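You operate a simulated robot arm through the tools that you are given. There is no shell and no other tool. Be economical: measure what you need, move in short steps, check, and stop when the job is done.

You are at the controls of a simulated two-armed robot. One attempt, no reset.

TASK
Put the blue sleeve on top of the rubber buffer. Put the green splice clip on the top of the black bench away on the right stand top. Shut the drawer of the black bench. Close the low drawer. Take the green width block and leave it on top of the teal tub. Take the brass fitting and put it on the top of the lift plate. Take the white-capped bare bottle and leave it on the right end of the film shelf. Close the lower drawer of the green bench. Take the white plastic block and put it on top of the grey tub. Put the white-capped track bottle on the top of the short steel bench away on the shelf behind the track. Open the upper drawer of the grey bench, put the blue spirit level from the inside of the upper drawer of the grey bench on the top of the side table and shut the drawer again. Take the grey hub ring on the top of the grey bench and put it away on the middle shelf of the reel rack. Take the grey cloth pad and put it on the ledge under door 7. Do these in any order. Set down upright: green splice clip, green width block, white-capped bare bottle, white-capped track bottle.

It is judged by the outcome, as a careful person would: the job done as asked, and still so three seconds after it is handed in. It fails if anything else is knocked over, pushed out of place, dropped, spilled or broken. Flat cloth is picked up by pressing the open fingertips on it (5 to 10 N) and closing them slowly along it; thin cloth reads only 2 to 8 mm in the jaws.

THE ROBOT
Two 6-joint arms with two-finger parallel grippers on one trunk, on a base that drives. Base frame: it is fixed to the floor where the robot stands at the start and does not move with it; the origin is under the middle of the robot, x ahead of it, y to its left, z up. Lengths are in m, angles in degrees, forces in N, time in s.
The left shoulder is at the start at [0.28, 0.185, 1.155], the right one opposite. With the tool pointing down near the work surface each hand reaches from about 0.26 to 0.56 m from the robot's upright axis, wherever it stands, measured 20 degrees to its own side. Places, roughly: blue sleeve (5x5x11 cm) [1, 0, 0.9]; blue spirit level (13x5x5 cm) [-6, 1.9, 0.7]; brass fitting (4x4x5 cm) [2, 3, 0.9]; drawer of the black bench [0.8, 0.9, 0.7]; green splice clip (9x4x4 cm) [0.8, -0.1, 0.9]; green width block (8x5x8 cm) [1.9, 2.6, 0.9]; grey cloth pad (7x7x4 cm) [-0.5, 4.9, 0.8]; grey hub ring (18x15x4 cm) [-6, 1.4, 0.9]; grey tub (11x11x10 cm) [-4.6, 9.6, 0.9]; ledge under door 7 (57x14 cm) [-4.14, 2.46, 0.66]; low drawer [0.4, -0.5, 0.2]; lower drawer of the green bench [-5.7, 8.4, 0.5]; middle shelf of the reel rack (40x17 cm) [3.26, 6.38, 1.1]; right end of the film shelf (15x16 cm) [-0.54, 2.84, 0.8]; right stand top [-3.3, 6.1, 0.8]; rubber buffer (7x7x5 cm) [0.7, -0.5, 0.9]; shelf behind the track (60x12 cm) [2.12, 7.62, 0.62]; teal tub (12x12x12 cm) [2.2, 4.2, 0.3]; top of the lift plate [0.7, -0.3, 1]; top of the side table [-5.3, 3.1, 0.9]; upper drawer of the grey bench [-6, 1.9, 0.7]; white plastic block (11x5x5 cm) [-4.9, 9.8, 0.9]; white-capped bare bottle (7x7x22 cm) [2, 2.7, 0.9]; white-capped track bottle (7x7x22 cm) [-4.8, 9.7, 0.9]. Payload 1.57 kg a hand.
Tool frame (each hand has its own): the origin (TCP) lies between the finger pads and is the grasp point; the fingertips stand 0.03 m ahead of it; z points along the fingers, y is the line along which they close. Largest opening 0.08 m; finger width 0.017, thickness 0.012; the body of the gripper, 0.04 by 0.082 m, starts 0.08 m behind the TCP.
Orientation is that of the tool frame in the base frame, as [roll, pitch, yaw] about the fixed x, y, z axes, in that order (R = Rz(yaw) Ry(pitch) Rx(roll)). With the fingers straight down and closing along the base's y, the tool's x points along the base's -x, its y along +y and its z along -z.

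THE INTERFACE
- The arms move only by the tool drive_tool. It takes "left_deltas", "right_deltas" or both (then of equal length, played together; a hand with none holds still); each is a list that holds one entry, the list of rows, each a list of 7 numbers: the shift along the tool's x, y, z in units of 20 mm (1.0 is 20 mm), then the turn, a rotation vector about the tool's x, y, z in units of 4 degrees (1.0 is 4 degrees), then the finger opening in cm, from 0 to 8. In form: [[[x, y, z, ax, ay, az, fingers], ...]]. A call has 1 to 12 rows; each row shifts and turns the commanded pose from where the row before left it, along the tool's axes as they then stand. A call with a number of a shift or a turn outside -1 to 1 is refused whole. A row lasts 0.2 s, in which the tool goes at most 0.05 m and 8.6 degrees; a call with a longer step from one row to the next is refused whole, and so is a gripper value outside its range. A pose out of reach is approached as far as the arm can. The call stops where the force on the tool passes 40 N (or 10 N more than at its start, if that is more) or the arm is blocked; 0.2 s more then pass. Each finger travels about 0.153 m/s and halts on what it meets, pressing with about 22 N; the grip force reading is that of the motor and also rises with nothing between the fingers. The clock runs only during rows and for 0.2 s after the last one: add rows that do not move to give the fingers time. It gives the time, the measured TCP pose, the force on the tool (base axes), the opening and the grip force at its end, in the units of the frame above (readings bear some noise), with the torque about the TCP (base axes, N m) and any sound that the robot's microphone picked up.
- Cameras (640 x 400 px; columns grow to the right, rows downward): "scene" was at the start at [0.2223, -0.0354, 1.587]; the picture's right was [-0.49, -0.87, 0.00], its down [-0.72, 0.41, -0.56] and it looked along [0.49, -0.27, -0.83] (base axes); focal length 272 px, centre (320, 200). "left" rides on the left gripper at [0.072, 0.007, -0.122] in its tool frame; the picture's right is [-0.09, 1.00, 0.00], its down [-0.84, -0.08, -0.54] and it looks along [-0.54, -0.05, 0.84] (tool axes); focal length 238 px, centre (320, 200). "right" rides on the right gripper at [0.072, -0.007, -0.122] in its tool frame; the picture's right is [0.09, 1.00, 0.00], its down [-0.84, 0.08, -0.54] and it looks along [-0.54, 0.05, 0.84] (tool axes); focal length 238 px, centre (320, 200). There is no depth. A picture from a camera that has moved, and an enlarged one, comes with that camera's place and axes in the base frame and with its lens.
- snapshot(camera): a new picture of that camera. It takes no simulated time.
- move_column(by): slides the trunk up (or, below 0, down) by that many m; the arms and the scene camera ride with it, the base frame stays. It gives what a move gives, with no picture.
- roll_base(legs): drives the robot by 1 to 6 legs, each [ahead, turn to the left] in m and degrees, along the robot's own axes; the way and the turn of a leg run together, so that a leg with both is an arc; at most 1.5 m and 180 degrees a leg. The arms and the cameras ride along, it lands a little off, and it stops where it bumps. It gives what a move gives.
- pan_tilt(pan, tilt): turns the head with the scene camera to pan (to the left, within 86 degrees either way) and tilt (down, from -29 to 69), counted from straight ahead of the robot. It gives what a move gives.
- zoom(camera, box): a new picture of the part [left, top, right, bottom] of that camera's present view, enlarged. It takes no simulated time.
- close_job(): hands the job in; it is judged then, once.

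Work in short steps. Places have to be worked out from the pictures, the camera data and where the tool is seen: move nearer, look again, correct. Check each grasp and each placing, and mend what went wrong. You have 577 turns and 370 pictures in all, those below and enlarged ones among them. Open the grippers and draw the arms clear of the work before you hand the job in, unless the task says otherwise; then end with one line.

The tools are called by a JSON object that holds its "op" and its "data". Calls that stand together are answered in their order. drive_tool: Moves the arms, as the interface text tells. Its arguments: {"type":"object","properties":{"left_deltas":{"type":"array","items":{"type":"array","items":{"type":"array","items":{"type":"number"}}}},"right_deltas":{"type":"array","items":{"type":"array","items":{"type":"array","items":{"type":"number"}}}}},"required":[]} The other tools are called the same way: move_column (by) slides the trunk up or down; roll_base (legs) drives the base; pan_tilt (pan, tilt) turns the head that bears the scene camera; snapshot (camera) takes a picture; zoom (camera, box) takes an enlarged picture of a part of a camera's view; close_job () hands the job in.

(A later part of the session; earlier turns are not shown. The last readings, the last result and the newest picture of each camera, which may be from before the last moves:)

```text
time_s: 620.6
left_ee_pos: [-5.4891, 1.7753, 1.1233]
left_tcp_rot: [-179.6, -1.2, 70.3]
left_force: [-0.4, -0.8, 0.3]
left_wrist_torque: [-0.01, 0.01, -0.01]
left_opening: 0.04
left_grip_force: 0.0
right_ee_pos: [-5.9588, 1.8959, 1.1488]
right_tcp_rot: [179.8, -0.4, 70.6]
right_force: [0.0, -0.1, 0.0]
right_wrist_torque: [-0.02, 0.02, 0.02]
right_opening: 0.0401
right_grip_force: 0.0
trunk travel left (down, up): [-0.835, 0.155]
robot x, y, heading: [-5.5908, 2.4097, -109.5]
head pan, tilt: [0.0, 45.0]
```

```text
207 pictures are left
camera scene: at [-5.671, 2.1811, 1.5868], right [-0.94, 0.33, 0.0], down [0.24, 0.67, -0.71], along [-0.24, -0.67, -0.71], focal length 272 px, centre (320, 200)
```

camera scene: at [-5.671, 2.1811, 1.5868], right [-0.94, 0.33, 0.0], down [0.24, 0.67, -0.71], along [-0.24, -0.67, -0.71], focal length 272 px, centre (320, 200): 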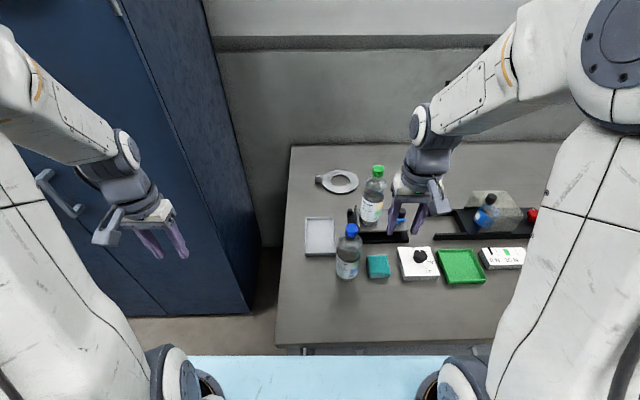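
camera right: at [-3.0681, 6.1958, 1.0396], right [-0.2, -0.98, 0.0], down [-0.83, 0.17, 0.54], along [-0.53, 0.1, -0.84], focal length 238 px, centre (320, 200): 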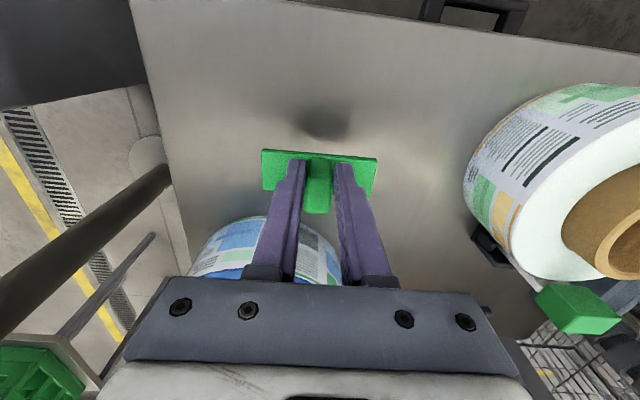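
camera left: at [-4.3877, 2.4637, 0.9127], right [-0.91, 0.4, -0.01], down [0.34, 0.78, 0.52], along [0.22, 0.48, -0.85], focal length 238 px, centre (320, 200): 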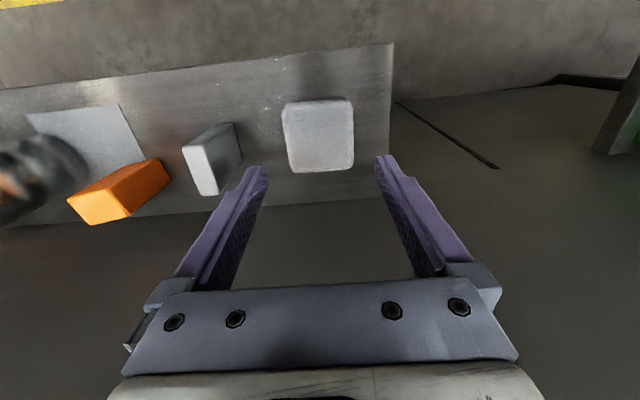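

{"op": "zoom", "data": {"camera": "scene", "box": [280, 140, 440, 260]}}

```text
3.33 times, centred on (360, 200) of scene
camera zoom: at [-5.671, 2.1811, 1.5868], right [-0.94, 0.33, 0.0], down [0.24, 0.67, -0.71], along [-0.24, -0.67, -0.71], focal length 908 px, centre (187, 200)
```

zoom: 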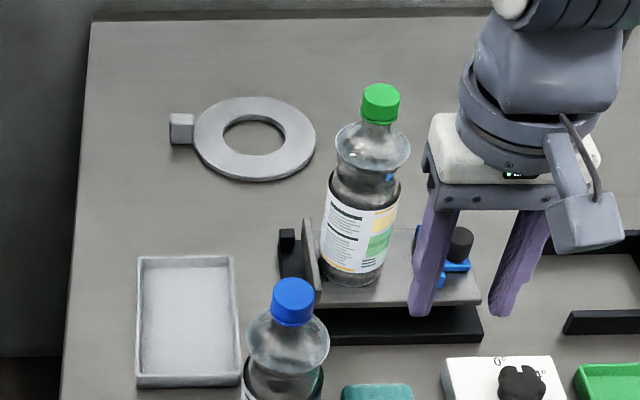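

The hub ring has a tab on its left side that I can grip later from the bench end. First the drawer: I'll look down at the drawer fronts.

{"op": "pan_tilt", "data": {"pan": -25, "tilt": 65}}

{"op": "snapshot", "data": {"camera": "scene"}}

{"op": "snapshot", "data": {"camera": "right"}}

```text
time_s: 621.5
left_ee_pos: [-5.4871, 1.7744, 1.1235]
left_tcp_rot: [-179.6, -1.3, 70.4]
left_force: [-0.4, -0.7, -0.1]
left_wrist_torque: [-0.02, 0.02, -0.02]
left_opening: 0.0398
left_grip_force: 0.0
right_ee_pos: [-5.9589, 1.8965, 1.1483]
right_tcp_rot: [179.9, -0.4, 70.7]
right_force: [0.0, 0.3, -0.3]
right_wrist_torque: [0.0, -0.01, -0.03]
right_opening: 0.0398
right_grip_force: 0.0
trunk travel left (down, up): [-0.835, 0.155]
robot x, y, heading: [-5.5922, 2.4104, -109.4]
head pan, tilt: [-25.0, 65.0]
```

```text
205 pictures are left
camera scene: at [-5.6863, 2.2144, 1.5618], right [-0.71, 0.7, 0.0], down [0.63, 0.65, -0.42], along [-0.3, -0.3, -0.91], focal length 272 px, centre (320, 200)
```

scene: 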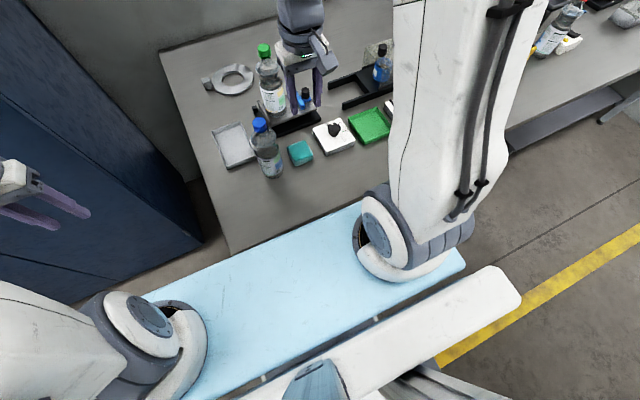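

```text
204 pictures are left
camera right: at [-5.9396, 1.965, 1.2699], right [0.97, -0.24, 0.0], down [-0.21, -0.82, 0.54], along [-0.13, -0.52, -0.84], focal length 238 px, centre (320, 200)
```

right: 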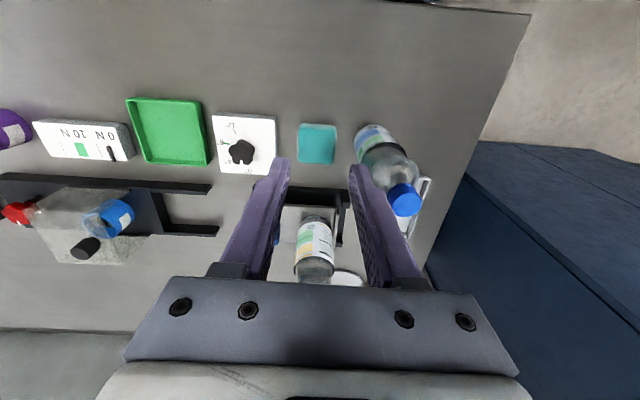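

The fronts aren't visible from above. I'll back up 0.12 m, retract both hands clear of the bench edge, then lower the trunk to see the drawers.

{"op": "roll_base", "data": {"legs": [[-0.13, 0.7]]}}

{"op": "drive_tool", "data": {"left_deltas": [[[1, 0, 0, 0, 0, 0, 4], [1, 0, 0, 0, 0, 0, 4], [1, 0, 0, 0, 0, 0, 4], [1, 0, 0, 0, 0, 0, 4], [1, 0, 0, 0, 0, 0, 4]]], "right_deltas": [[[1, 0, 0, 0, 0, 0, 4], [1, 0, 0, 0, 0, 0, 4], [1, 0, 0, 0, 0, 0, 4], [1, 0, 0, 0, 0, 0, 4], [1, 0, 0, 0, 0, 0, 4]]]}}

{"op": "move_column", "data": {"by": -0.35}}

{"op": "pan_tilt", "data": {"pan": -20, "tilt": 50}}

{"op": "snapshot", "data": {"camera": "scene"}}

```text
time_s: 622.8
left_ee_pos: [-5.4375, 1.8987, 1.124]
left_tcp_rot: [-179.6, -1.3, 71.1]
left_force: [0.0, -1.5, 0.2]
left_wrist_torque: [0.04, 0.02, 0.02]
left_opening: 0.04
left_grip_force: 0.0
right_ee_pos: [-5.91, 2.0118, 1.1485]
right_tcp_rot: [179.9, -0.5, 71.5]
right_force: [-0.4, -0.5, 0.3]
right_wrist_torque: [0.02, 0.01, -0.03]
right_opening: 0.0399
right_grip_force: 0.1
trunk travel left (down, up): [-0.835, 0.155]
robot x, y, heading: [-5.5479, 2.5285, -108.6]
head pan, tilt: [-25.0, 65.0]
```

```text
time_s: 624.0
left_ee_pos: [-5.4062, 1.993, 1.1267]
left_tcp_rot: [-179.4, -1.3, 71.1]
left_force: [-0.3, -0.2, 0.0]
left_wrist_torque: [-0.02, 0.0, 0.04]
left_opening: 0.0399
left_grip_force: 0.1
right_ee_pos: [-5.877, 2.1073, 1.148]
right_tcp_rot: [179.9, -0.4, 71.4]
right_force: [0.4, 1.1, -0.1]
right_wrist_torque: [0.04, -0.02, -0.01]
right_opening: 0.0399
right_grip_force: 0.1
trunk travel left (down, up): [-0.835, 0.155]
robot x, y, heading: [-5.5508, 2.5293, -108.9]
head pan, tilt: [-25.0, 65.0]
```

```text
time_s: 627.4
left_ee_pos: [-5.4058, 1.9933, 0.7759]
left_tcp_rot: [-179.7, -1.2, 71.2]
left_force: [0.2, -0.2, -0.1]
left_wrist_torque: [-0.04, 0.03, -0.04]
left_opening: 0.0402
left_grip_force: 0.1
right_ee_pos: [-5.8773, 2.1069, 0.7986]
right_tcp_rot: [179.9, -0.4, 71.3]
right_force: [0.6, 0.2, -0.1]
right_wrist_torque: [-0.05, 0.0, -0.01]
right_opening: 0.0402
right_grip_force: 0.1
trunk travel left (down, up): [-0.485, 0.505]
robot x, y, heading: [-5.5477, 2.5291, -108.7]
head pan, tilt: [-25.0, 65.0]
```

```text
time_s: 628.2
left_ee_pos: [-5.4065, 1.9922, 0.7765]
left_tcp_rot: [-179.6, -1.3, 71.2]
left_force: [0.2, 0.6, 0.2]
left_wrist_torque: [-0.02, -0.03, 0.0]
left_opening: 0.0398
left_grip_force: 0.1
right_ee_pos: [-5.8769, 2.1068, 0.7992]
right_tcp_rot: [179.9, -0.3, 71.3]
right_force: [-0.5, -0.2, -0.2]
right_wrist_torque: [0.0, 0.02, -0.01]
right_opening: 0.0399
right_grip_force: 0.0
trunk travel left (down, up): [-0.485, 0.505]
robot x, y, heading: [-5.5466, 2.532, -108.6]
head pan, tilt: [-20.0, 50.0]
```

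```text
203 pictures are left
camera scene: at [-5.6479, 2.319, 1.2299], right [-0.78, 0.63, 0.0], down [0.48, 0.6, -0.64], along [-0.4, -0.5, -0.77], focal length 272 px, centre (320, 200)
```

scene: 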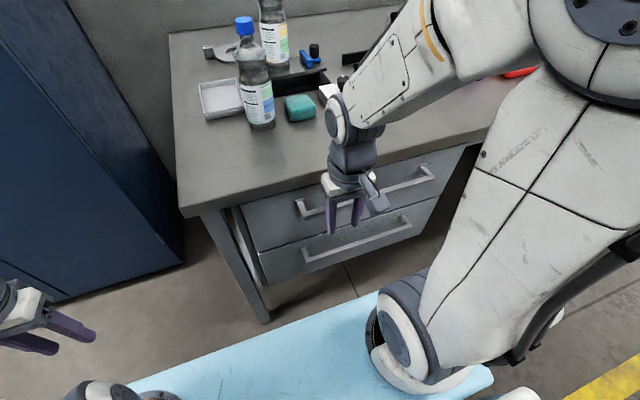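

{"op": "snapshot", "data": {"camera": "right"}}

```text
202 pictures are left
camera right: at [-5.8603, 2.1769, 0.9209], right [0.97, -0.23, 0.0], down [-0.2, -0.82, 0.54], along [-0.12, -0.52, -0.84], focal length 238 px, centre (320, 200)
```

right: 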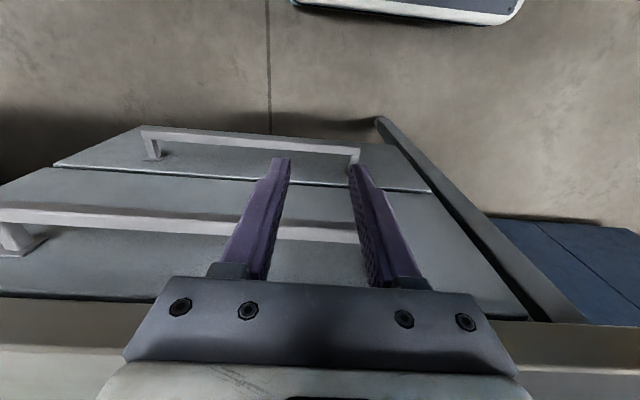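

The upper drawer's bar handle is at l≈0.0, z≈0.715, n from -6.18 to -6.56, tucked under the bench edge. I'll approach it sideways: raise, turn to face along the corridor (heading 161°) and back up, so the left hand can point at the handle and pull.

{"op": "move_column", "data": {"by": 0.35}}

{"op": "roll_base", "data": {"legs": [[0, -45], [0, -45], [-0.42, 0]]}}

{"op": "pan_tilt", "data": {"pan": 40, "tilt": 45}}

{"op": "snapshot", "data": {"camera": "scene"}}

```text
time_s: 631.6
left_ee_pos: [-5.4068, 1.9928, 1.1273]
left_tcp_rot: [-179.6, -1.3, 71.2]
left_force: [0.0, -0.2, -0.5]
left_wrist_torque: [-0.04, -0.01, 0.0]
left_opening: 0.0396
left_grip_force: 0.0
right_ee_pos: [-5.8772, 2.1068, 1.1477]
right_tcp_rot: [180.0, -0.5, 71.3]
right_force: [-0.5, -0.2, -0.4]
right_wrist_torque: [0.01, -0.02, -0.02]
right_opening: 0.04
right_grip_force: 0.0
trunk travel left (down, up): [-0.835, 0.155]
robot x, y, heading: [-5.5492, 2.5275, -108.8]
head pan, tilt: [-20.0, 50.0]
```

```text
time_s: 633.9
left_ee_pos: [-5.8131, 2.0281, 1.1263]
left_tcp_rot: [-179.5, -1.4, 29.5]
left_force: [0.1, 0.4, 0.2]
left_wrist_torque: [0.01, 0.05, 0.01]
left_opening: 0.0401
left_grip_force: 0.1
right_ee_pos: [-6.0864, 2.4273, 1.1493]
right_tcp_rot: [179.8, -0.3, 29.7]
right_force: [0.6, -0.1, -0.4]
right_wrist_torque: [0.0, 0.01, -0.01]
right_opening: 0.04
right_grip_force: 0.1
trunk travel left (down, up): [-0.835, 0.155]
robot x, y, heading: [-5.5608, 2.5245, -146.9]
head pan, tilt: [-20.0, 50.0]
stopped in leg 1: the robot was blocked; the commanded pose is now the measured one
```

```text
time_s: 635.2
left_ee_pos: [-5.8131, 2.029, 1.1263]
left_tcp_rot: [-179.5, -1.3, 29.4]
left_force: [0.1, -0.5, 0.5]
left_wrist_torque: [0.01, -0.02, 0.02]
left_opening: 0.04
left_grip_force: 0.0
right_ee_pos: [-6.0883, 2.4284, 1.1487]
right_tcp_rot: [179.9, -0.4, 29.7]
right_force: [0.3, -1.0, 0.6]
right_wrist_torque: [0.02, -0.01, 0.02]
right_opening: 0.04
right_grip_force: 0.0
trunk travel left (down, up): [-0.835, 0.155]
robot x, y, heading: [-5.5609, 2.5208, -147.2]
head pan, tilt: [40.0, 45.0]
```

```text
201 pictures are left
camera scene: at [-5.7167, 2.3563, 1.5868], right [-0.96, 0.29, 0.0], down [0.21, 0.68, -0.71], along [-0.21, -0.68, -0.71], focal length 272 px, centre (320, 200)
```

scene: 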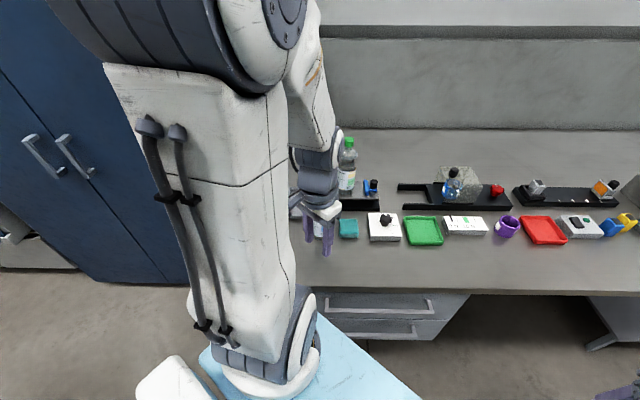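

The rear touched something during the turn, probably the side table. I'll move 0.13 m forward to the corridor's middle and then finish the turn.

{"op": "roll_base", "data": {"legs": [[0.13, 0], [0, -26], [0, -26]]}}

{"op": "pan_tilt", "data": {"pan": -80, "tilt": 45}}

{"op": "snapshot", "data": {"camera": "scene"}}

```text
time_s: 639.1
left_ee_pos: [-6.2147, 2.3455, 1.1256]
left_tcp_rot: [-179.6, -1.3, -22.4]
left_force: [-0.3, -0.9, -0.4]
left_wrist_torque: [0.05, 0.01, -0.01]
left_opening: 0.0398
left_grip_force: 0.0
right_ee_pos: [-6.0702, 2.8072, 1.1496]
right_tcp_rot: [179.9, -0.3, -22.1]
right_force: [-0.1, 0.0, 0.4]
right_wrist_torque: [0.03, -0.02, -0.05]
right_opening: 0.0398
right_grip_force: 0.0
trunk travel left (down, up): [-0.835, 0.155]
robot x, y, heading: [-5.6715, 2.4481, 161.1]
head pan, tilt: [40.0, 45.0]
```

```text
time_s: 641.1
left_ee_pos: [-6.2154, 2.3439, 1.1272]
left_tcp_rot: [-179.5, -1.2, -22.4]
left_force: [0.0, -1.7, 0.1]
left_wrist_torque: [-0.01, -0.01, 0.03]
left_opening: 0.0398
left_grip_force: 0.1
right_ee_pos: [-6.0706, 2.8072, 1.1489]
right_tcp_rot: [179.9, -0.3, -22.0]
right_force: [-0.6, -0.8, 0.5]
right_wrist_torque: [-0.03, 0.01, 0.01]
right_opening: 0.0402
right_grip_force: 0.0
trunk travel left (down, up): [-0.835, 0.155]
robot x, y, heading: [-5.6693, 2.4498, 160.9]
head pan, tilt: [-80.0, 45.0]
```

```text
200 pictures are left
camera scene: at [-5.808, 2.5815, 1.5868], right [0.99, -0.15, 0.0], down [-0.11, -0.7, -0.71], along [0.11, 0.7, -0.71], focal length 272 px, centre (320, 200)
```

scene: 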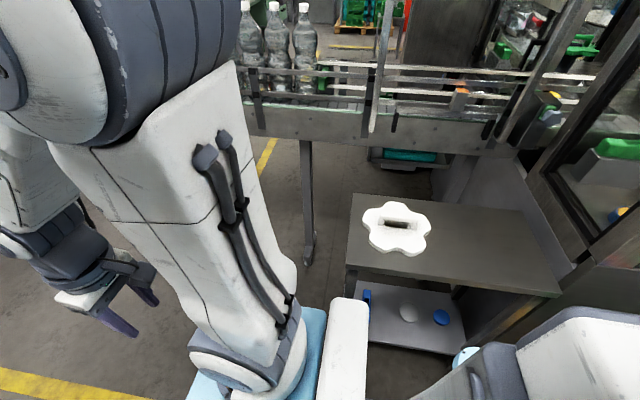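

Robot is in the corridor and the table is intact. I'll back up 0.5 m, then roll the left hand 90° so it points left at the drawer with the fingers closing vertically.

{"op": "roll_base", "data": {"legs": [[-0.5, 0]]}}

{"op": "drive_tool", "data": {"left_deltas": [[[-1, 0, 0, -1, 0, 0, 6], [-1, 0, 0, -1, 0, 0, 6], [-1, 0, 0, -1, 0, 0, 6], [-1, 0, 0, -1, 0, 0, 6], [-1, 0, 0, -1, 0, 0, 6], [-1, 0, 0, -1, 0, 0, 6], [-1, 0, 0, -1, 0, 0, 6], [-1, 0, 0, -1, 0, 0, 6], [-1, 0, 0, -1, 0, 0, 6], [0, 0, 0, -1, 0, 0, 6], [0, 0, 0, -1, 0, 0, 6], [0, 0, 0, -1, 0, 0, 6]]]}}

{"op": "drive_tool", "data": {"left_deltas": [[[0, 0, 0, -1, 0, 0, 6], [0, 0, 0, -1, 0, 0, 6], [0, 0, 0, -1, 0, 0, 6], [0, 0, 0, -1, 0, 0, 6], [0, 0, 0, -1, 0, 0, 6], [0, 0, 0, -1, 0, 0, 6], [0, 0, 0, -1, 0, 0, 6], [0, 0, 0, -1, 0, 0, 6], [0, 0, 0, -1, 0, 0, 6], [0, 0, 0, -1, 0, 0, 6], [0, 0, 0, -0.4, 0, 0, 6]]]}}

```text
time_s: 644.0
left_ee_pos: [-5.7555, 2.1864, 1.1263]
left_tcp_rot: [-179.5, -1.3, -22.2]
left_force: [-0.6, 0.3, 0.0]
left_wrist_torque: [0.03, -0.03, -0.01]
left_opening: 0.0402
left_grip_force: 0.1
right_ee_pos: [-5.6127, 2.6497, 1.1487]
right_tcp_rot: [179.9, -0.5, -21.9]
right_force: [-0.7, 0.1, 0.4]
right_wrist_torque: [0.02, -0.01, 0.02]
right_opening: 0.0401
right_grip_force: 0.0
trunk travel left (down, up): [-0.835, 0.155]
robot x, y, heading: [-5.2104, 2.2947, 161.3]
head pan, tilt: [-80.0, 45.0]
```

```text
time_s: 646.6
left_ee_pos: [-5.9212, 2.2542, 1.1223]
left_tcp_rot: [132.3, -1.3, -22.1]
left_force: [0.1, 0.3, -0.6]
left_wrist_torque: [-0.03, -0.02, -0.01]
left_opening: 0.0603
left_grip_force: 0.1
right_ee_pos: [-5.6123, 2.6499, 1.1486]
right_tcp_rot: [179.8, -0.4, -21.8]
right_force: [1.0, -0.1, 0.1]
right_wrist_torque: [0.0, -0.01, 0.01]
right_opening: 0.0401
right_grip_force: 0.0
trunk travel left (down, up): [-0.835, 0.155]
robot x, y, heading: [-5.2114, 2.294, 161.3]
head pan, tilt: [-80.0, 45.0]
```

```text
time_s: 649.0
left_ee_pos: [-5.9216, 2.2553, 1.1225]
left_tcp_rot: [90.9, -1.2, -22.1]
left_force: [-0.7, -0.3, 0.6]
left_wrist_torque: [0.01, -0.02, -0.01]
left_opening: 0.0599
left_grip_force: 0.0
right_ee_pos: [-5.6118, 2.65, 1.1479]
right_tcp_rot: [179.9, -0.4, -21.9]
right_force: [0.4, 0.9, 0.6]
right_wrist_torque: [0.02, 0.0, -0.01]
right_opening: 0.0399
right_grip_force: 0.0
trunk travel left (down, up): [-0.835, 0.155]
robot x, y, heading: [-5.2121, 2.2971, 161.3]
head pan, tilt: [-80.0, 45.0]
```

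The hand now points at the drawer. I'll correct its yaw by 3.4°, lower the trunk to handle height, and look.

{"op": "drive_tool", "data": {"left_deltas": [[[0, 0, 0, 0, 0.85, 0, 6], [0, 0, 0, -0.2, 0, 0, 6]]]}}

{"op": "move_column", "data": {"by": -0.4}}

{"op": "snapshot", "data": {"camera": "left"}}

{"op": "pan_tilt", "data": {"pan": 45, "tilt": 40}}

{"op": "snapshot", "data": {"camera": "scene"}}

```text
time_s: 649.6
left_ee_pos: [-5.9211, 2.2546, 1.1235]
left_tcp_rot: [89.9, -1.4, -18.7]
left_force: [-0.7, 0.2, 0.7]
left_wrist_torque: [0.01, 0.0, 0.0]
left_opening: 0.0601
left_grip_force: 0.1
right_ee_pos: [-5.6126, 2.6498, 1.1495]
right_tcp_rot: [179.9, -0.4, -21.8]
right_force: [-0.2, 0.0, -0.7]
right_wrist_torque: [0.02, 0.02, -0.02]
right_opening: 0.04
right_grip_force: 0.1
trunk travel left (down, up): [-0.835, 0.155]
robot x, y, heading: [-5.2097, 2.2928, 161.3]
head pan, tilt: [-80.0, 45.0]
```

```text
time_s: 653.4
left_ee_pos: [-5.9217, 2.2542, 0.7221]
left_tcp_rot: [89.9, -1.3, -18.8]
left_force: [0.8, -0.3, 0.3]
left_wrist_torque: [0.01, 0.02, 0.0]
left_opening: 0.0603
left_grip_force: 0.3
right_ee_pos: [-5.613, 2.6492, 0.7492]
right_tcp_rot: [-180.0, -0.5, -21.9]
right_force: [-0.6, 0.3, 0.9]
right_wrist_torque: [-0.02, 0.01, 0.0]
right_opening: 0.0399
right_grip_force: 0.1
trunk travel left (down, up): [-0.435, 0.555]
robot x, y, heading: [-5.2105, 2.2906, 161.2]
head pan, tilt: [-80.0, 45.0]
```

```text
199 pictures are left
camera left: at [-5.8157, 2.346, 0.7326], right [-0.11, 0.04, 0.99], down [-0.62, 0.78, -0.1], along [-0.78, -0.62, -0.06], focal length 238 px, centre (320, 200)
```

left: 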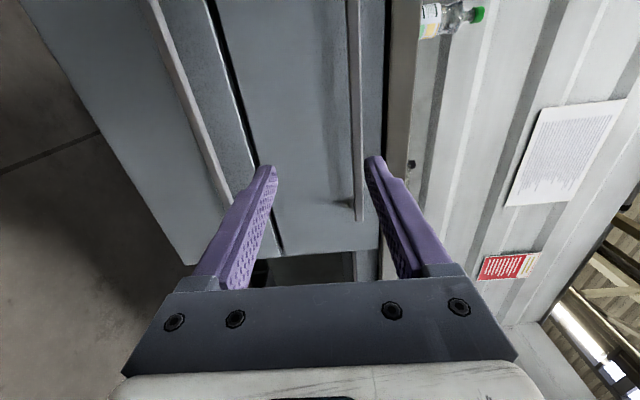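

```text
time_s: 655.5
left_ee_pos: [-5.9229, 2.2545, 0.7222]
left_tcp_rot: [89.8, -1.3, -18.9]
left_force: [-0.1, -0.5, -0.3]
left_wrist_torque: [-0.03, 0.01, 0.0]
left_opening: 0.0602
left_grip_force: 0.0
right_ee_pos: [-5.6123, 2.6503, 0.7485]
right_tcp_rot: [179.9, -0.4, -21.8]
right_force: [-0.2, -0.3, 0.7]
right_wrist_torque: [0.03, 0.02, 0.05]
right_opening: 0.04
right_grip_force: 0.2
trunk travel left (down, up): [-0.435, 0.555]
robot x, y, heading: [-5.2124, 2.2963, 161.2]
head pan, tilt: [45.0, 40.0]
```

```text
198 pictures are left
camera scene: at [-5.4381, 2.3065, 1.1941], right [-0.44, 0.9, 0.0], down [0.58, 0.28, -0.77], along [-0.69, -0.34, -0.64], focal length 272 px, centre (320, 200)
```

scene: 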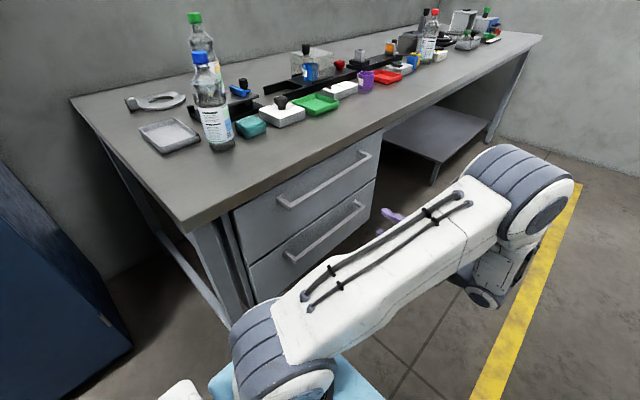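

Matching the two views, the upper handle's bar is at l≈0.03, z≈0.768. I'll raise the hand 4.7 cm, approach 12 cm, and check alignment.

{"op": "drive_tool", "data": {"left_deltas": [[[0, 0.8, 0, 0, 0, 0, 6], [0, 0.8, 0, 0, 0, 0, 6], [0, 0.75, 0, 0, 0, 0, 6], [0, 0, 1, 0, 0, 0, 6], [0, 0, 1, 0, 0, 0, 6], [0, 0, 1, 0, 0, 0, 6], [0, 0, 1, 0, 0, 0, 6], [0, 0, 1, 0, 0, 0, 6], [0, 0, 1, 0, 0, 0, 6], [0, 0, 0, 0, 0, 0, 6]]]}}

{"op": "snapshot", "data": {"camera": "left"}}

```text
time_s: 657.7
left_ee_pos: [-5.9621, 2.1414, 0.7712]
left_tcp_rot: [89.8, -1.4, -18.8]
left_force: [0.0, -0.7, 0.1]
left_wrist_torque: [0.01, 0.04, 0.0]
left_opening: 0.06
left_grip_force: 0.1
right_ee_pos: [-5.6126, 2.6511, 0.7487]
right_tcp_rot: [180.0, -0.4, -21.9]
right_force: [-0.6, 0.4, 0.9]
right_wrist_torque: [-0.03, 0.0, -0.01]
right_opening: 0.0401
right_grip_force: 0.0
trunk travel left (down, up): [-0.435, 0.555]
robot x, y, heading: [-5.2132, 2.2954, 161.2]
head pan, tilt: [45.0, 40.0]
```

```text
197 pictures are left
camera left: at [-5.856, 2.2332, 0.7805], right [-0.11, 0.04, 0.99], down [-0.62, 0.78, -0.1], along [-0.78, -0.62, -0.06], focal length 238 px, centre (320, 200)
```

left: 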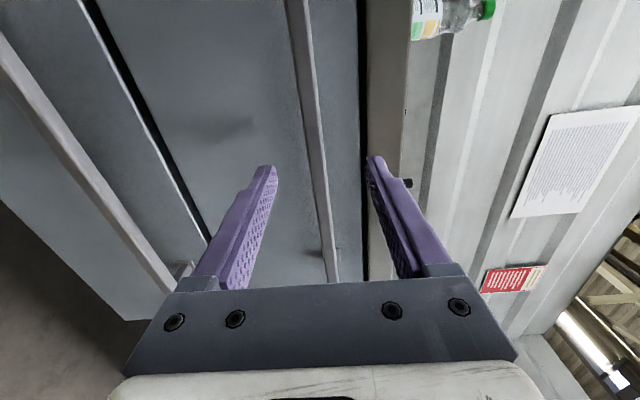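

Centred on the bar. The bench underside is close above the upper finger, so I'll narrow the opening to 3.5 cm and advance.

{"op": "drive_tool", "data": {"left_deltas": [[[0, 0, 0, 0, 0, 0, 3.5], [0, 0, 0, 0, 0, 0, 3.5], [0, 0, 0.8, 0, 0, 0, 3.5], [0, 0, 0.8, 0, 0, 0, 3.5], [0, 0, 0.8, 0, 0, 0, 3.5], [0, 0, 0.8, 0, 0, 0, 3.5], [0, 0, 0, 0, 0, 0, 3.5]]]}}

{"op": "snapshot", "data": {"camera": "left"}}

```text
time_s: 659.3
left_ee_pos: [-5.9814, 2.0807, 0.7698]
left_tcp_rot: [90.1, -1.2, -18.8]
left_force: [-0.6, 0.5, -0.2]
left_wrist_torque: [0.03, -0.01, 0.02]
left_opening: 0.035
left_grip_force: 0.1
right_ee_pos: [-5.6137, 2.649, 0.7483]
right_tcp_rot: [179.9, -0.5, -21.9]
right_force: [-0.3, -0.7, 0.6]
right_wrist_torque: [-0.01, 0.01, 0.0]
right_opening: 0.0402
right_grip_force: 0.0
trunk travel left (down, up): [-0.435, 0.555]
robot x, y, heading: [-5.2064, 2.2923, 161.5]
head pan, tilt: [45.0, 40.0]
```

```text
196 pictures are left
camera left: at [-5.8759, 2.1714, 0.7801], right [-0.11, 0.04, 0.99], down [-0.62, 0.78, -0.1], along [-0.78, -0.62, -0.06], focal length 238 px, centre (320, 200)
```

left: 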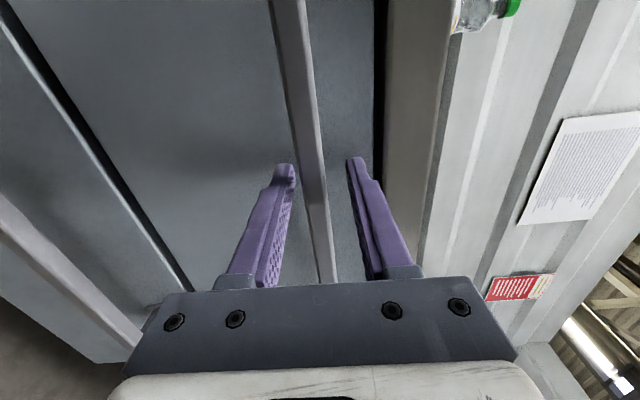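

{"op": "drive_tool", "data": {"left_deltas": [[[0, 0, 0.5, 0, 0, 0, 3.5], [0, 0, 0.5, 0, 0, 0, 3.5], [0, 0, 0, 0, 0, 0, 3.5], [0, 0, 0, 0, 0, 0, 2], [0, 0, 0, 0, 0, 0, 0.5], [0, 0, 0, 0, 0, 0, 0], [0, 0, 0, 0, 0, 0, 0]]]}}

{"op": "snapshot", "data": {"camera": "left"}}

```text
time_s: 659.8
left_ee_pos: [-5.9859, 2.0718, 0.7692]
left_tcp_rot: [90.0, -1.4, -18.9]
left_force: [9.2, 11.2, 2.3]
left_wrist_torque: [0.14, -0.2, 0.26]
left_opening: 0.0337
left_grip_force: 0.1
right_ee_pos: [-5.6118, 2.6513, 0.7476]
right_tcp_rot: [179.9, -0.4, -22.1]
right_force: [-1.0, 0.0, 0.5]
right_wrist_torque: [0.0, 0.05, -0.01]
right_opening: 0.0402
right_grip_force: 0.1
trunk travel left (down, up): [-0.435, 0.555]
robot x, y, heading: [-5.2105, 2.2893, 161.2]
head pan, tilt: [45.0, 40.0]
stopped in row 2 (left hand): the force on the tool passed its limit at 58 N (the readings are from after the stop); the commanded pose is now the measured one
```

```text
195 pictures are left
camera left: at [-5.879, 2.1629, 0.7798], right [-0.11, 0.04, 0.99], down [-0.61, 0.78, -0.1], along [-0.78, -0.62, -0.06], focal length 238 px, centre (320, 200)
```

left: 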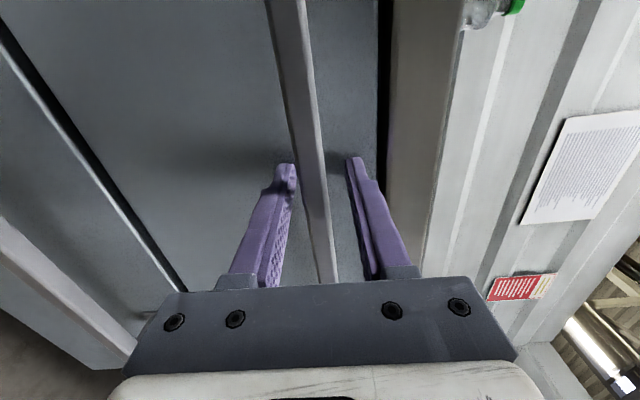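

The fingertips touched the drawer face, so the bar lies within the pads. I'll back off 4 mm and close on it.

{"op": "drive_tool", "data": {"left_deltas": [[[0, 0, -0.2, 0, 0, 0, 3.5], [0, 0, 0, 0, 0, 0, 2], [0, 0, 0, 0, 0, 0, 0.5], [0, 0, 0, 0, 0, 0, 0], [0, 0, 0, 0, 0, 0, 0]]]}}

```text
time_s: 661.0
left_ee_pos: [-5.9837, 2.0745, 0.7677]
left_tcp_rot: [90.1, -1.5, -18.9]
left_force: [0.4, -1.6, -18.8]
left_wrist_torque: [-0.02, 0.66, -0.63]
left_opening: 0.0145
left_grip_force: 30.3
right_ee_pos: [-5.6127, 2.6506, 0.7494]
right_tcp_rot: [179.9, -0.4, -22.0]
right_force: [0.6, -0.8, 0.3]
right_wrist_torque: [-0.01, -0.03, 0.0]
right_opening: 0.04
right_grip_force: 0.1
trunk travel left (down, up): [-0.435, 0.555]
robot x, y, heading: [-5.207, 2.2973, 161.0]
head pan, tilt: [45.0, 40.0]
```

The bar is gripped (14.5 mm). I'll relax the vertical mismatch and pull outward gently.

{"op": "drive_tool", "data": {"left_deltas": [[[0, -0.12, 0, 0, 0, 0, 0], [0, 0, -0.5, 0, 0, 0, 0], [0, 0, -0.5, 0, 0, 0, 0], [0, 0, -0.5, 0, 0, 0, 0], [0, 0, -0.5, 0, 0, 0, 0], [0, 0, -0.5, 0, 0, 0, 0], [0, 0, -0.5, 0, 0, 0, 0], [0, 0, -0.5, 0, 0, 0, 0], [0, 0, -0.5, 0, 0, 0, 0]]]}}

{"op": "snapshot", "data": {"camera": "scene"}}

```text
time_s: 663.0
left_ee_pos: [-5.9585, 2.1513, 0.7683]
left_tcp_rot: [89.9, -1.4, -19.2]
left_force: [-19.8, 5.6, 4.6]
left_wrist_torque: [0.28, 0.46, 0.34]
left_opening: 0.0142
left_grip_force: 30.2
right_ee_pos: [-5.613, 2.651, 0.7489]
right_tcp_rot: [179.9, -0.5, -22.0]
right_force: [0.7, -0.7, 0.3]
right_wrist_torque: [0.01, -0.01, 0.03]
right_opening: 0.0398
right_grip_force: 0.1
trunk travel left (down, up): [-0.435, 0.555]
robot x, y, heading: [-5.2109, 2.2963, 161.2]
head pan, tilt: [45.0, 40.0]
```

```text
194 pictures are left
camera scene: at [-5.4385, 2.3072, 1.1941], right [-0.44, 0.9, 0.0], down [0.58, 0.28, -0.77], along [-0.69, -0.34, -0.64], focal length 272 px, centre (320, 200)
```

scene: 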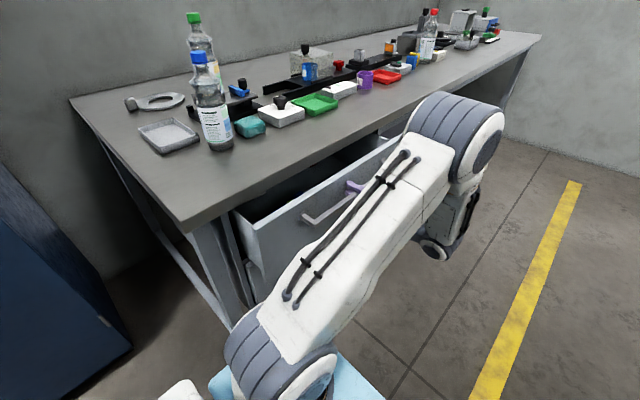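

The drawer is opening. There's some sideways load, so I'll ease sideways slightly while pulling the rest.

{"op": "drive_tool", "data": {"left_deltas": [[[-0.15, 0, -0.3, 0, 0, 0, 0], [-0.03, 0, -0.6, 0, 0, 0, 0], [-0.03, 0, -0.6, 0, 0, 0, 0], [-0.03, 0, -0.6, 0, 0, 0, 0], [-0.03, 0, -0.6, 0, 0, 0, 0], [-0.03, 0, -0.6, 0, 0, 0, 0], [-0.03, 0, -0.6, 0, 0, 0, 0], [-0.03, 0, -0.6, 0, 0, 0, 0], [-0.03, 0, -0.6, 0, 0, 0, 0], [-0.03, 0, -0.6, 0, 0, 0, 0], [-0.03, 0, -0.6, 0, 0, 0, 0]]]}}

{"op": "snapshot", "data": {"camera": "scene"}}

```text
time_s: 665.4
left_ee_pos: [-5.9255, 2.2748, 0.766]
left_tcp_rot: [89.9, -1.3, -18.8]
left_force: [23.0, -7.7, 11.0]
left_wrist_torque: [0.32, 0.49, -0.33]
left_opening: 0.0139
left_grip_force: 30.5
right_ee_pos: [-5.6117, 2.6489, 0.7485]
right_tcp_rot: [179.8, -0.4, -22.1]
right_force: [-0.5, -0.1, 0.4]
right_wrist_torque: [-0.04, -0.04, 0.0]
right_opening: 0.0401
right_grip_force: 0.1
trunk travel left (down, up): [-0.435, 0.555]
robot x, y, heading: [-5.2133, 2.2904, 161.0]
head pan, tilt: [45.0, 40.0]
```

```text
193 pictures are left
camera scene: at [-5.4369, 2.3067, 1.1945], right [-0.44, 0.9, 0.0], down [0.58, 0.28, -0.77], along [-0.69, -0.34, -0.64], focal length 272 px, centre (320, 200)
```

scene: 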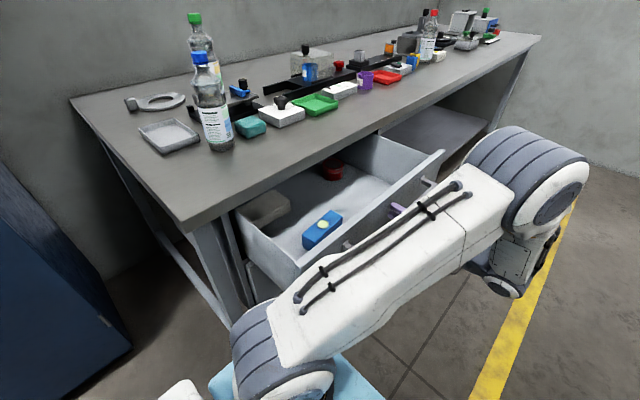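

The blue spirit level is visible, with its long axis along the bench. I'll pull about 5 cm more for hand clearance.

{"op": "drive_tool", "data": {"left_deltas": [[[0.1, 0, -0.6, 0, 0, 0, 0], [0, 0, -0.6, 0, 0, 0, 0], [0, 0, -0.6, 0, 0, 0, 0], [0, 0, -0.6, 0, 0, 0, 0], [0, 0, 0, 0, 0, 0, 0]]]}}

```text
time_s: 666.6
left_ee_pos: [-5.9105, 2.3184, 0.7675]
left_tcp_rot: [89.8, -1.3, -19.3]
left_force: [-21.9, 8.7, 20.1]
left_wrist_torque: [0.32, 0.33, 0.42]
left_opening: 0.0145
left_grip_force: 30.8
right_ee_pos: [-5.6116, 2.6497, 0.7484]
right_tcp_rot: [179.9, -0.5, -22.1]
right_force: [-0.2, -0.1, -0.3]
right_wrist_torque: [-0.01, 0.02, 0.0]
right_opening: 0.0399
right_grip_force: 0.1
trunk travel left (down, up): [-0.435, 0.555]
robot x, y, heading: [-5.2136, 2.2943, 161.1]
head pan, tilt: [45.0, 40.0]
```

Release the handle and back the hand off.

{"op": "drive_tool", "data": {"left_deltas": [[[0, 0, 0, 0, 0, 0, 2.5], [0, 0, 0, 0, 0, 0, 4], [0, 0, 0, 0, 0, 0, 4], [0, 0, -1, 0, 0, 0, 4], [0, 0, -1, 0, 0, 0, 4], [0, 0, -1, 0, 0, 0, 4], [0, 0, -1, 0, 0, 0, 4]]]}}

{"op": "snapshot", "data": {"camera": "scene"}}

```text
time_s: 668.2
left_ee_pos: [-5.8831, 2.3919, 0.7666]
left_tcp_rot: [90.0, -1.5, -18.9]
left_force: [0.8, 0.6, 0.0]
left_wrist_torque: [-0.02, 0.03, 0.03]
left_opening: 0.0398
left_grip_force: 0.1
right_ee_pos: [-5.6122, 2.6516, 0.7477]
right_tcp_rot: [179.8, -0.4, -22.1]
right_force: [-0.4, 0.2, 0.3]
right_wrist_torque: [0.02, 0.0, 0.0]
right_opening: 0.0401
right_grip_force: 0.2
trunk travel left (down, up): [-0.435, 0.555]
robot x, y, heading: [-5.2143, 2.2921, 161.2]
head pan, tilt: [45.0, 40.0]
```

```text
192 pictures are left
camera scene: at [-5.4381, 2.3068, 1.1941], right [-0.44, 0.9, 0.0], down [0.58, 0.28, -0.77], along [-0.69, -0.34, -0.64], focal length 272 px, centre (320, 200)
```

scene: 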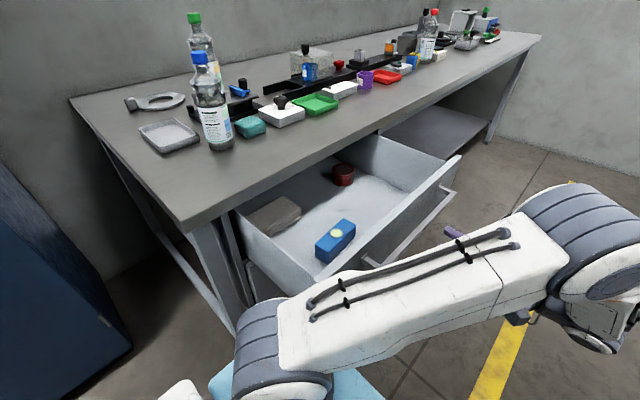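

The drawer is wide open and the level is at about (-5.845,2.149). I'll raise the trunk, rotate the left hand back to vertical and move over the level.

{"op": "move_column", "data": {"by": 0.3}}

{"op": "drive_tool", "data": {"left_deltas": [[[0, 0, 0, 1, 0, 0, 7], [0, 0, 0, 1, 0, 0, 7], [0, 0, 0, 1, 0, 0, 7], [0, 0, 0, 1, 0, 0, 7], [0, 0, 0, 1, 0, 0, 7], [0, 0, 0, 1, 0, 0, 7], [0, 0, 0, 1, 0, 0, 7], [0, 0, 0, 1, 0, 0, 7], [0, 0, 0, 1, 0, 0, 7], [0, 0, 0, 1, 0, 0, 7], [0, 0, 0, 1, 0, 0, 7], [0, 0, 0, 1, 0, 0, 7]]]}}

{"op": "drive_tool", "data": {"left_deltas": [[[0, 0, 0, 1, 0, 0, 7], [0, 0, 0, 1, 0, 0, 7], [0, 0, 0, 1, 0, 0, 7], [0, 0, 0, 1, 0, 0, 7], [0, 0, 0, 1, 0, 0, 7], [0, 0, 0, 1, 0, 0, 7], [0, 0, 0, 1, 0, 0, 7], [0, 0, 0, 1, 0, 0, 7], [0, 0, 0, 1, 0, 0, 7], [0, 0, 0, 1, 0, 0, 7], [0, 0, 0, 0.5, 0.35, 0, 7]]]}}

{"op": "drive_tool", "data": {"left_deltas": [[[0, 1, 0, 0, 0, 0, 7], [0, 1, 0, 0, 0, 0, 7], [0, 1, 0, 0, 0, 0, 7], [0, 1, 0, 0, 0, 0, 7], [0, 1, 0, 0, 0, 0, 7], [0, 1, 0, 0, 0, 0, 7], [0.5, 1, 0, 0, 0, 0, 7], [1, 1, 0, 0, 0, 0, 7], [1, 1, 0, 0, 0, 0, 7], [1, 1, 0, 0, 0, 0, 7], [1, 0, 0, 0, 0, 0, 7]]]}}

{"op": "snapshot", "data": {"camera": "left"}}

```text
time_s: 671.2
left_ee_pos: [-5.8831, 2.3916, 1.0666]
left_tcp_rot: [90.1, -1.6, -18.8]
left_force: [0.0, -0.4, -0.1]
left_wrist_torque: [-0.01, 0.0, -0.02]
left_opening: 0.0401
left_grip_force: 0.2
right_ee_pos: [-5.6123, 2.6491, 1.0484]
right_tcp_rot: [179.9, -0.5, -22.0]
right_force: [-0.9, 0.0, -0.4]
right_wrist_torque: [0.02, 0.01, -0.02]
right_opening: 0.0401
right_grip_force: 0.0
trunk travel left (down, up): [-0.735, 0.255]
robot x, y, heading: [-5.2117, 2.2966, 161.1]
head pan, tilt: [45.0, 40.0]
```

```text
time_s: 673.8
left_ee_pos: [-5.8839, 2.3924, 1.066]
left_tcp_rot: [138.1, -1.4, -18.8]
left_force: [0.7, -0.4, 0.3]
left_wrist_torque: [0.03, 0.0, -0.02]
left_opening: 0.07
left_grip_force: 0.1
right_ee_pos: [-5.6116, 2.6513, 1.0497]
right_tcp_rot: [179.8, -0.4, -22.1]
right_force: [0.7, -0.6, 0.8]
right_wrist_torque: [0.01, 0.01, -0.03]
right_opening: 0.0399
right_grip_force: 0.0
trunk travel left (down, up): [-0.735, 0.255]
robot x, y, heading: [-5.2083, 2.2933, 161.2]
head pan, tilt: [45.0, 40.0]
```

```text
time_s: 676.2
left_ee_pos: [-5.8825, 2.3907, 1.0655]
left_tcp_rot: [-180.0, -2.9, -19.0]
left_force: [-0.4, -0.3, 0.1]
left_wrist_torque: [0.05, -0.02, 0.0]
left_opening: 0.0702
left_grip_force: 0.0
right_ee_pos: [-5.6116, 2.6502, 1.0483]
right_tcp_rot: [179.8, -0.5, -22.0]
right_force: [-0.6, -0.6, -0.9]
right_wrist_torque: [0.01, -0.01, -0.03]
right_opening: 0.0398
right_grip_force: 0.1
trunk travel left (down, up): [-0.735, 0.255]
robot x, y, heading: [-5.21, 2.2945, 161.1]
head pan, tilt: [45.0, 40.0]
```

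```text
time_s: 678.6
left_ee_pos: [-5.8636, 2.1732, 1.071]
left_tcp_rot: [179.9, -2.8, -18.9]
left_force: [-0.8, 0.1, 0.4]
left_wrist_torque: [0.02, 0.01, 0.03]
left_opening: 0.0699
left_grip_force: 0.1
right_ee_pos: [-5.6116, 2.651, 1.0493]
right_tcp_rot: [179.9, -0.3, -22.1]
right_force: [-0.8, 0.3, 0.2]
right_wrist_torque: [0.0, -0.05, 0.01]
right_opening: 0.04
right_grip_force: 0.0
trunk travel left (down, up): [-0.735, 0.255]
robot x, y, heading: [-5.2132, 2.2903, 161.1]
head pan, tilt: [45.0, 40.0]
```

```text
191 pictures are left
camera left: at [-5.8044, 2.1443, 1.1986], right [-0.41, -0.91, 0.0], down [-0.79, 0.35, 0.5], along [-0.45, 0.21, -0.87], focal length 238 px, centre (320, 200)
```

left: 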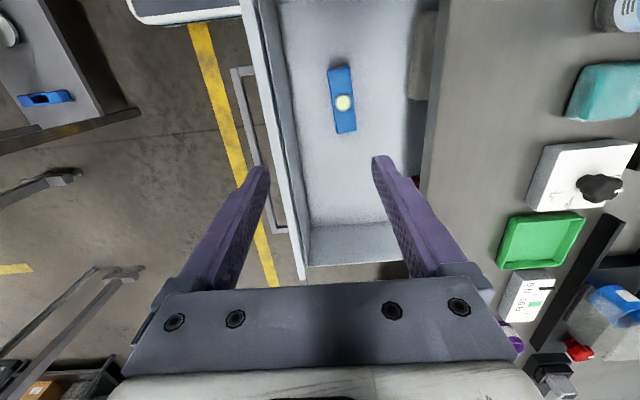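

Both views agree: the level's top is at z≈0.67 at (-5.885,2.132). I'll move over it and descend part way.

{"op": "drive_tool", "data": {"left_deltas": [[[-0.1, 0.8, 0, 0, -0.7, 0, 7], [-0.1, 0.8, 0, 0, 0, 0, 7], [-0.1, 0.7, 0, 0, 0, 0, 7], [0, 0, 1, 0, 0, 0, 7], [0, 0, 1, 0, 0, 0, 7], [0, 0, 1, 0, 0, 0, 7], [0, 0, 1, 0, 0, 0, 7], [0, 0, 1, 0, 0, 0, 7], [0, 0, 1, 0, 0, 0, 7], [0, 0, 1, 0, 0, 0, 7], [0, 0, 1, 0, 0, 0, 7], [0, 0, 1, 0, 0, 0, 7]]]}}

{"op": "snapshot", "data": {"camera": "left"}}

```text
time_s: 681.2
left_ee_pos: [-5.8835, 2.1307, 0.8905]
left_tcp_rot: [180.0, -0.2, -18.8]
left_force: [0.3, 0.3, -0.1]
left_wrist_torque: [0.02, 0.01, 0.02]
left_opening: 0.0699
left_grip_force: 0.1
right_ee_pos: [-5.6126, 2.6503, 1.0484]
right_tcp_rot: [179.9, -0.4, -22.1]
right_force: [-0.1, 0.7, 0.4]
right_wrist_torque: [0.01, 0.01, 0.01]
right_opening: 0.04
right_grip_force: 0.0
trunk travel left (down, up): [-0.735, 0.255]
robot x, y, heading: [-5.2098, 2.292, 161.2]
head pan, tilt: [45.0, 40.0]
```

```text
190 pictures are left
camera left: at [-5.8193, 2.1001, 1.0144], right [-0.41, -0.91, 0.0], down [-0.77, 0.34, 0.54], along [-0.49, 0.22, -0.84], focal length 238 px, centre (320, 200)
```

left: 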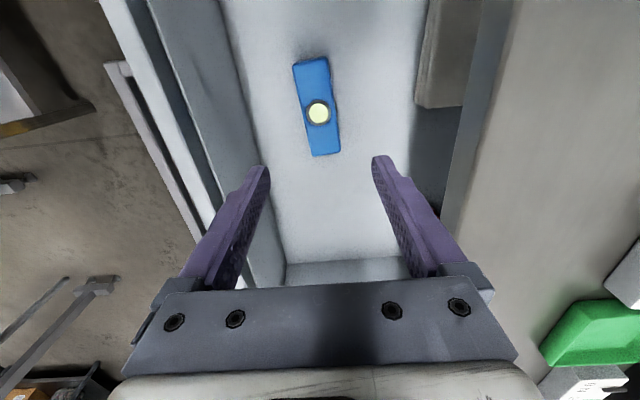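

{"op": "drive_tool", "data": {"left_deltas": [[[0, 0, 1, 0, 0, -1, 7], [0, 0, 1, 0, 0, 0, 7], [0, 0, 1, 0, 0, 0, 7], [0, 0, 1, 0, 0, 0, 7], [0, 0, 1, 0, 0, 0, 7], [0, 0, 1, 0, 0, 0, 7], [0, 0, 1, 0, 0, 0, 7], [0, 0, 1, 0, 0, 0, 7], [0, 0, 1, 0, 0, 0, 7], [0, 0, 0.5, 0, 0, 0, 7], [0, 0, 0, 0, 0, 0, 7]]]}}

{"op": "snapshot", "data": {"camera": "left"}}

```text
time_s: 683.6
left_ee_pos: [-5.8838, 2.1305, 0.7012]
left_tcp_rot: [180.0, -0.1, -14.9]
left_force: [0.3, 0.1, 0.1]
left_wrist_torque: [-0.03, -0.02, 0.02]
left_opening: 0.0698
left_grip_force: 0.2
right_ee_pos: [-5.6111, 2.6498, 1.0507]
right_tcp_rot: [179.9, -0.4, -22.0]
right_force: [0.5, 0.7, -0.1]
right_wrist_torque: [-0.01, 0.01, -0.04]
right_opening: 0.0399
right_grip_force: 0.0
trunk travel left (down, up): [-0.735, 0.255]
robot x, y, heading: [-5.2116, 2.292, 161.1]
head pan, tilt: [45.0, 40.0]
```

```text
189 pictures are left
camera left: at [-5.8176, 2.1056, 0.8253], right [-0.34, -0.94, 0.0], down [-0.79, 0.29, 0.54], along [-0.51, 0.19, -0.84], focal length 238 px, centre (320, 200)
```

left: 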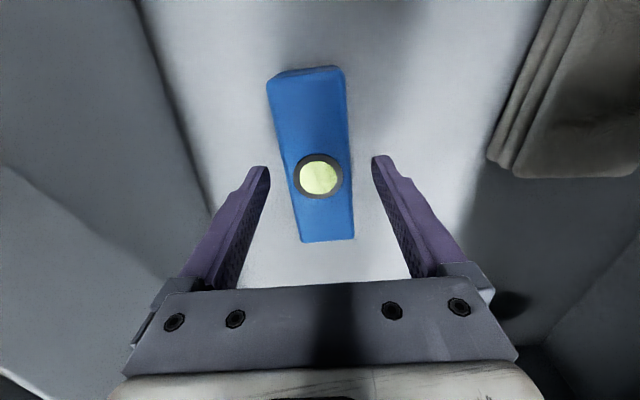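

{"op": "drive_tool", "data": {"left_deltas": [[[0, 0, 0.6, 0, 0, 0, 7], [0, 0, 0.5, 0, 0, 0, 7], [0, 0, 0.4, 0, 0, 0, 7], [0, 0, 0, 0, 0, 0, 7]]]}}

```text
time_s: 684.6
left_ee_pos: [-5.8849, 2.1318, 0.6697]
left_tcp_rot: [180.0, -0.1, -14.9]
left_force: [0.2, 0.3, 0.2]
left_wrist_torque: [-0.02, -0.03, 0.0]
left_opening: 0.07
left_grip_force: 0.2
right_ee_pos: [-5.6124, 2.6502, 1.0499]
right_tcp_rot: [179.9, -0.4, -22.0]
right_force: [0.5, -0.6, -0.7]
right_wrist_torque: [-0.03, 0.0, 0.02]
right_opening: 0.0398
right_grip_force: 0.0
trunk travel left (down, up): [-0.735, 0.255]
robot x, y, heading: [-5.2123, 2.2917, 161.2]
head pan, tilt: [45.0, 40.0]
```

{"op": "drive_tool", "data": {"left_deltas": [[[0, 0, 0, 0, 0, 0, 6], [0, 0, 0, 0, 0, 0, 4], [0, 0, 0, 0, 0, 0, 2], [0, 0, 0, 0, 0, 0, 0], [0, 0, 0, 0, 0, 0, 0]]]}}

{"op": "snapshot", "data": {"camera": "left"}}

```text
time_s: 685.8
left_ee_pos: [-5.8844, 2.1329, 0.6727]
left_tcp_rot: [180.0, -0.1, -14.9]
left_force: [-0.2, 1.2, 0.2]
left_wrist_torque: [-0.06, -0.03, 0.06]
left_opening: 0.0459
left_grip_force: 22.4
right_ee_pos: [-5.6125, 2.6511, 1.0489]
right_tcp_rot: [179.9, -0.4, -22.0]
right_force: [0.9, -0.1, 0.0]
right_wrist_torque: [-0.02, 0.05, 0.01]
right_opening: 0.0398
right_grip_force: 0.0
trunk travel left (down, up): [-0.735, 0.255]
robot x, y, heading: [-5.2138, 2.2957, 161.1]
head pan, tilt: [45.0, 40.0]
```

```text
188 pictures are left
camera left: at [-5.8177, 2.1059, 0.7949], right [-0.34, -0.94, 0.0], down [-0.79, 0.29, 0.54], along [-0.51, 0.19, -0.84], focal length 238 px, centre (320, 200)
```

left: 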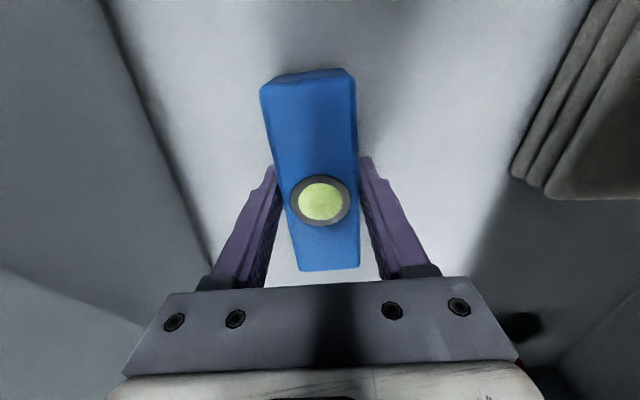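

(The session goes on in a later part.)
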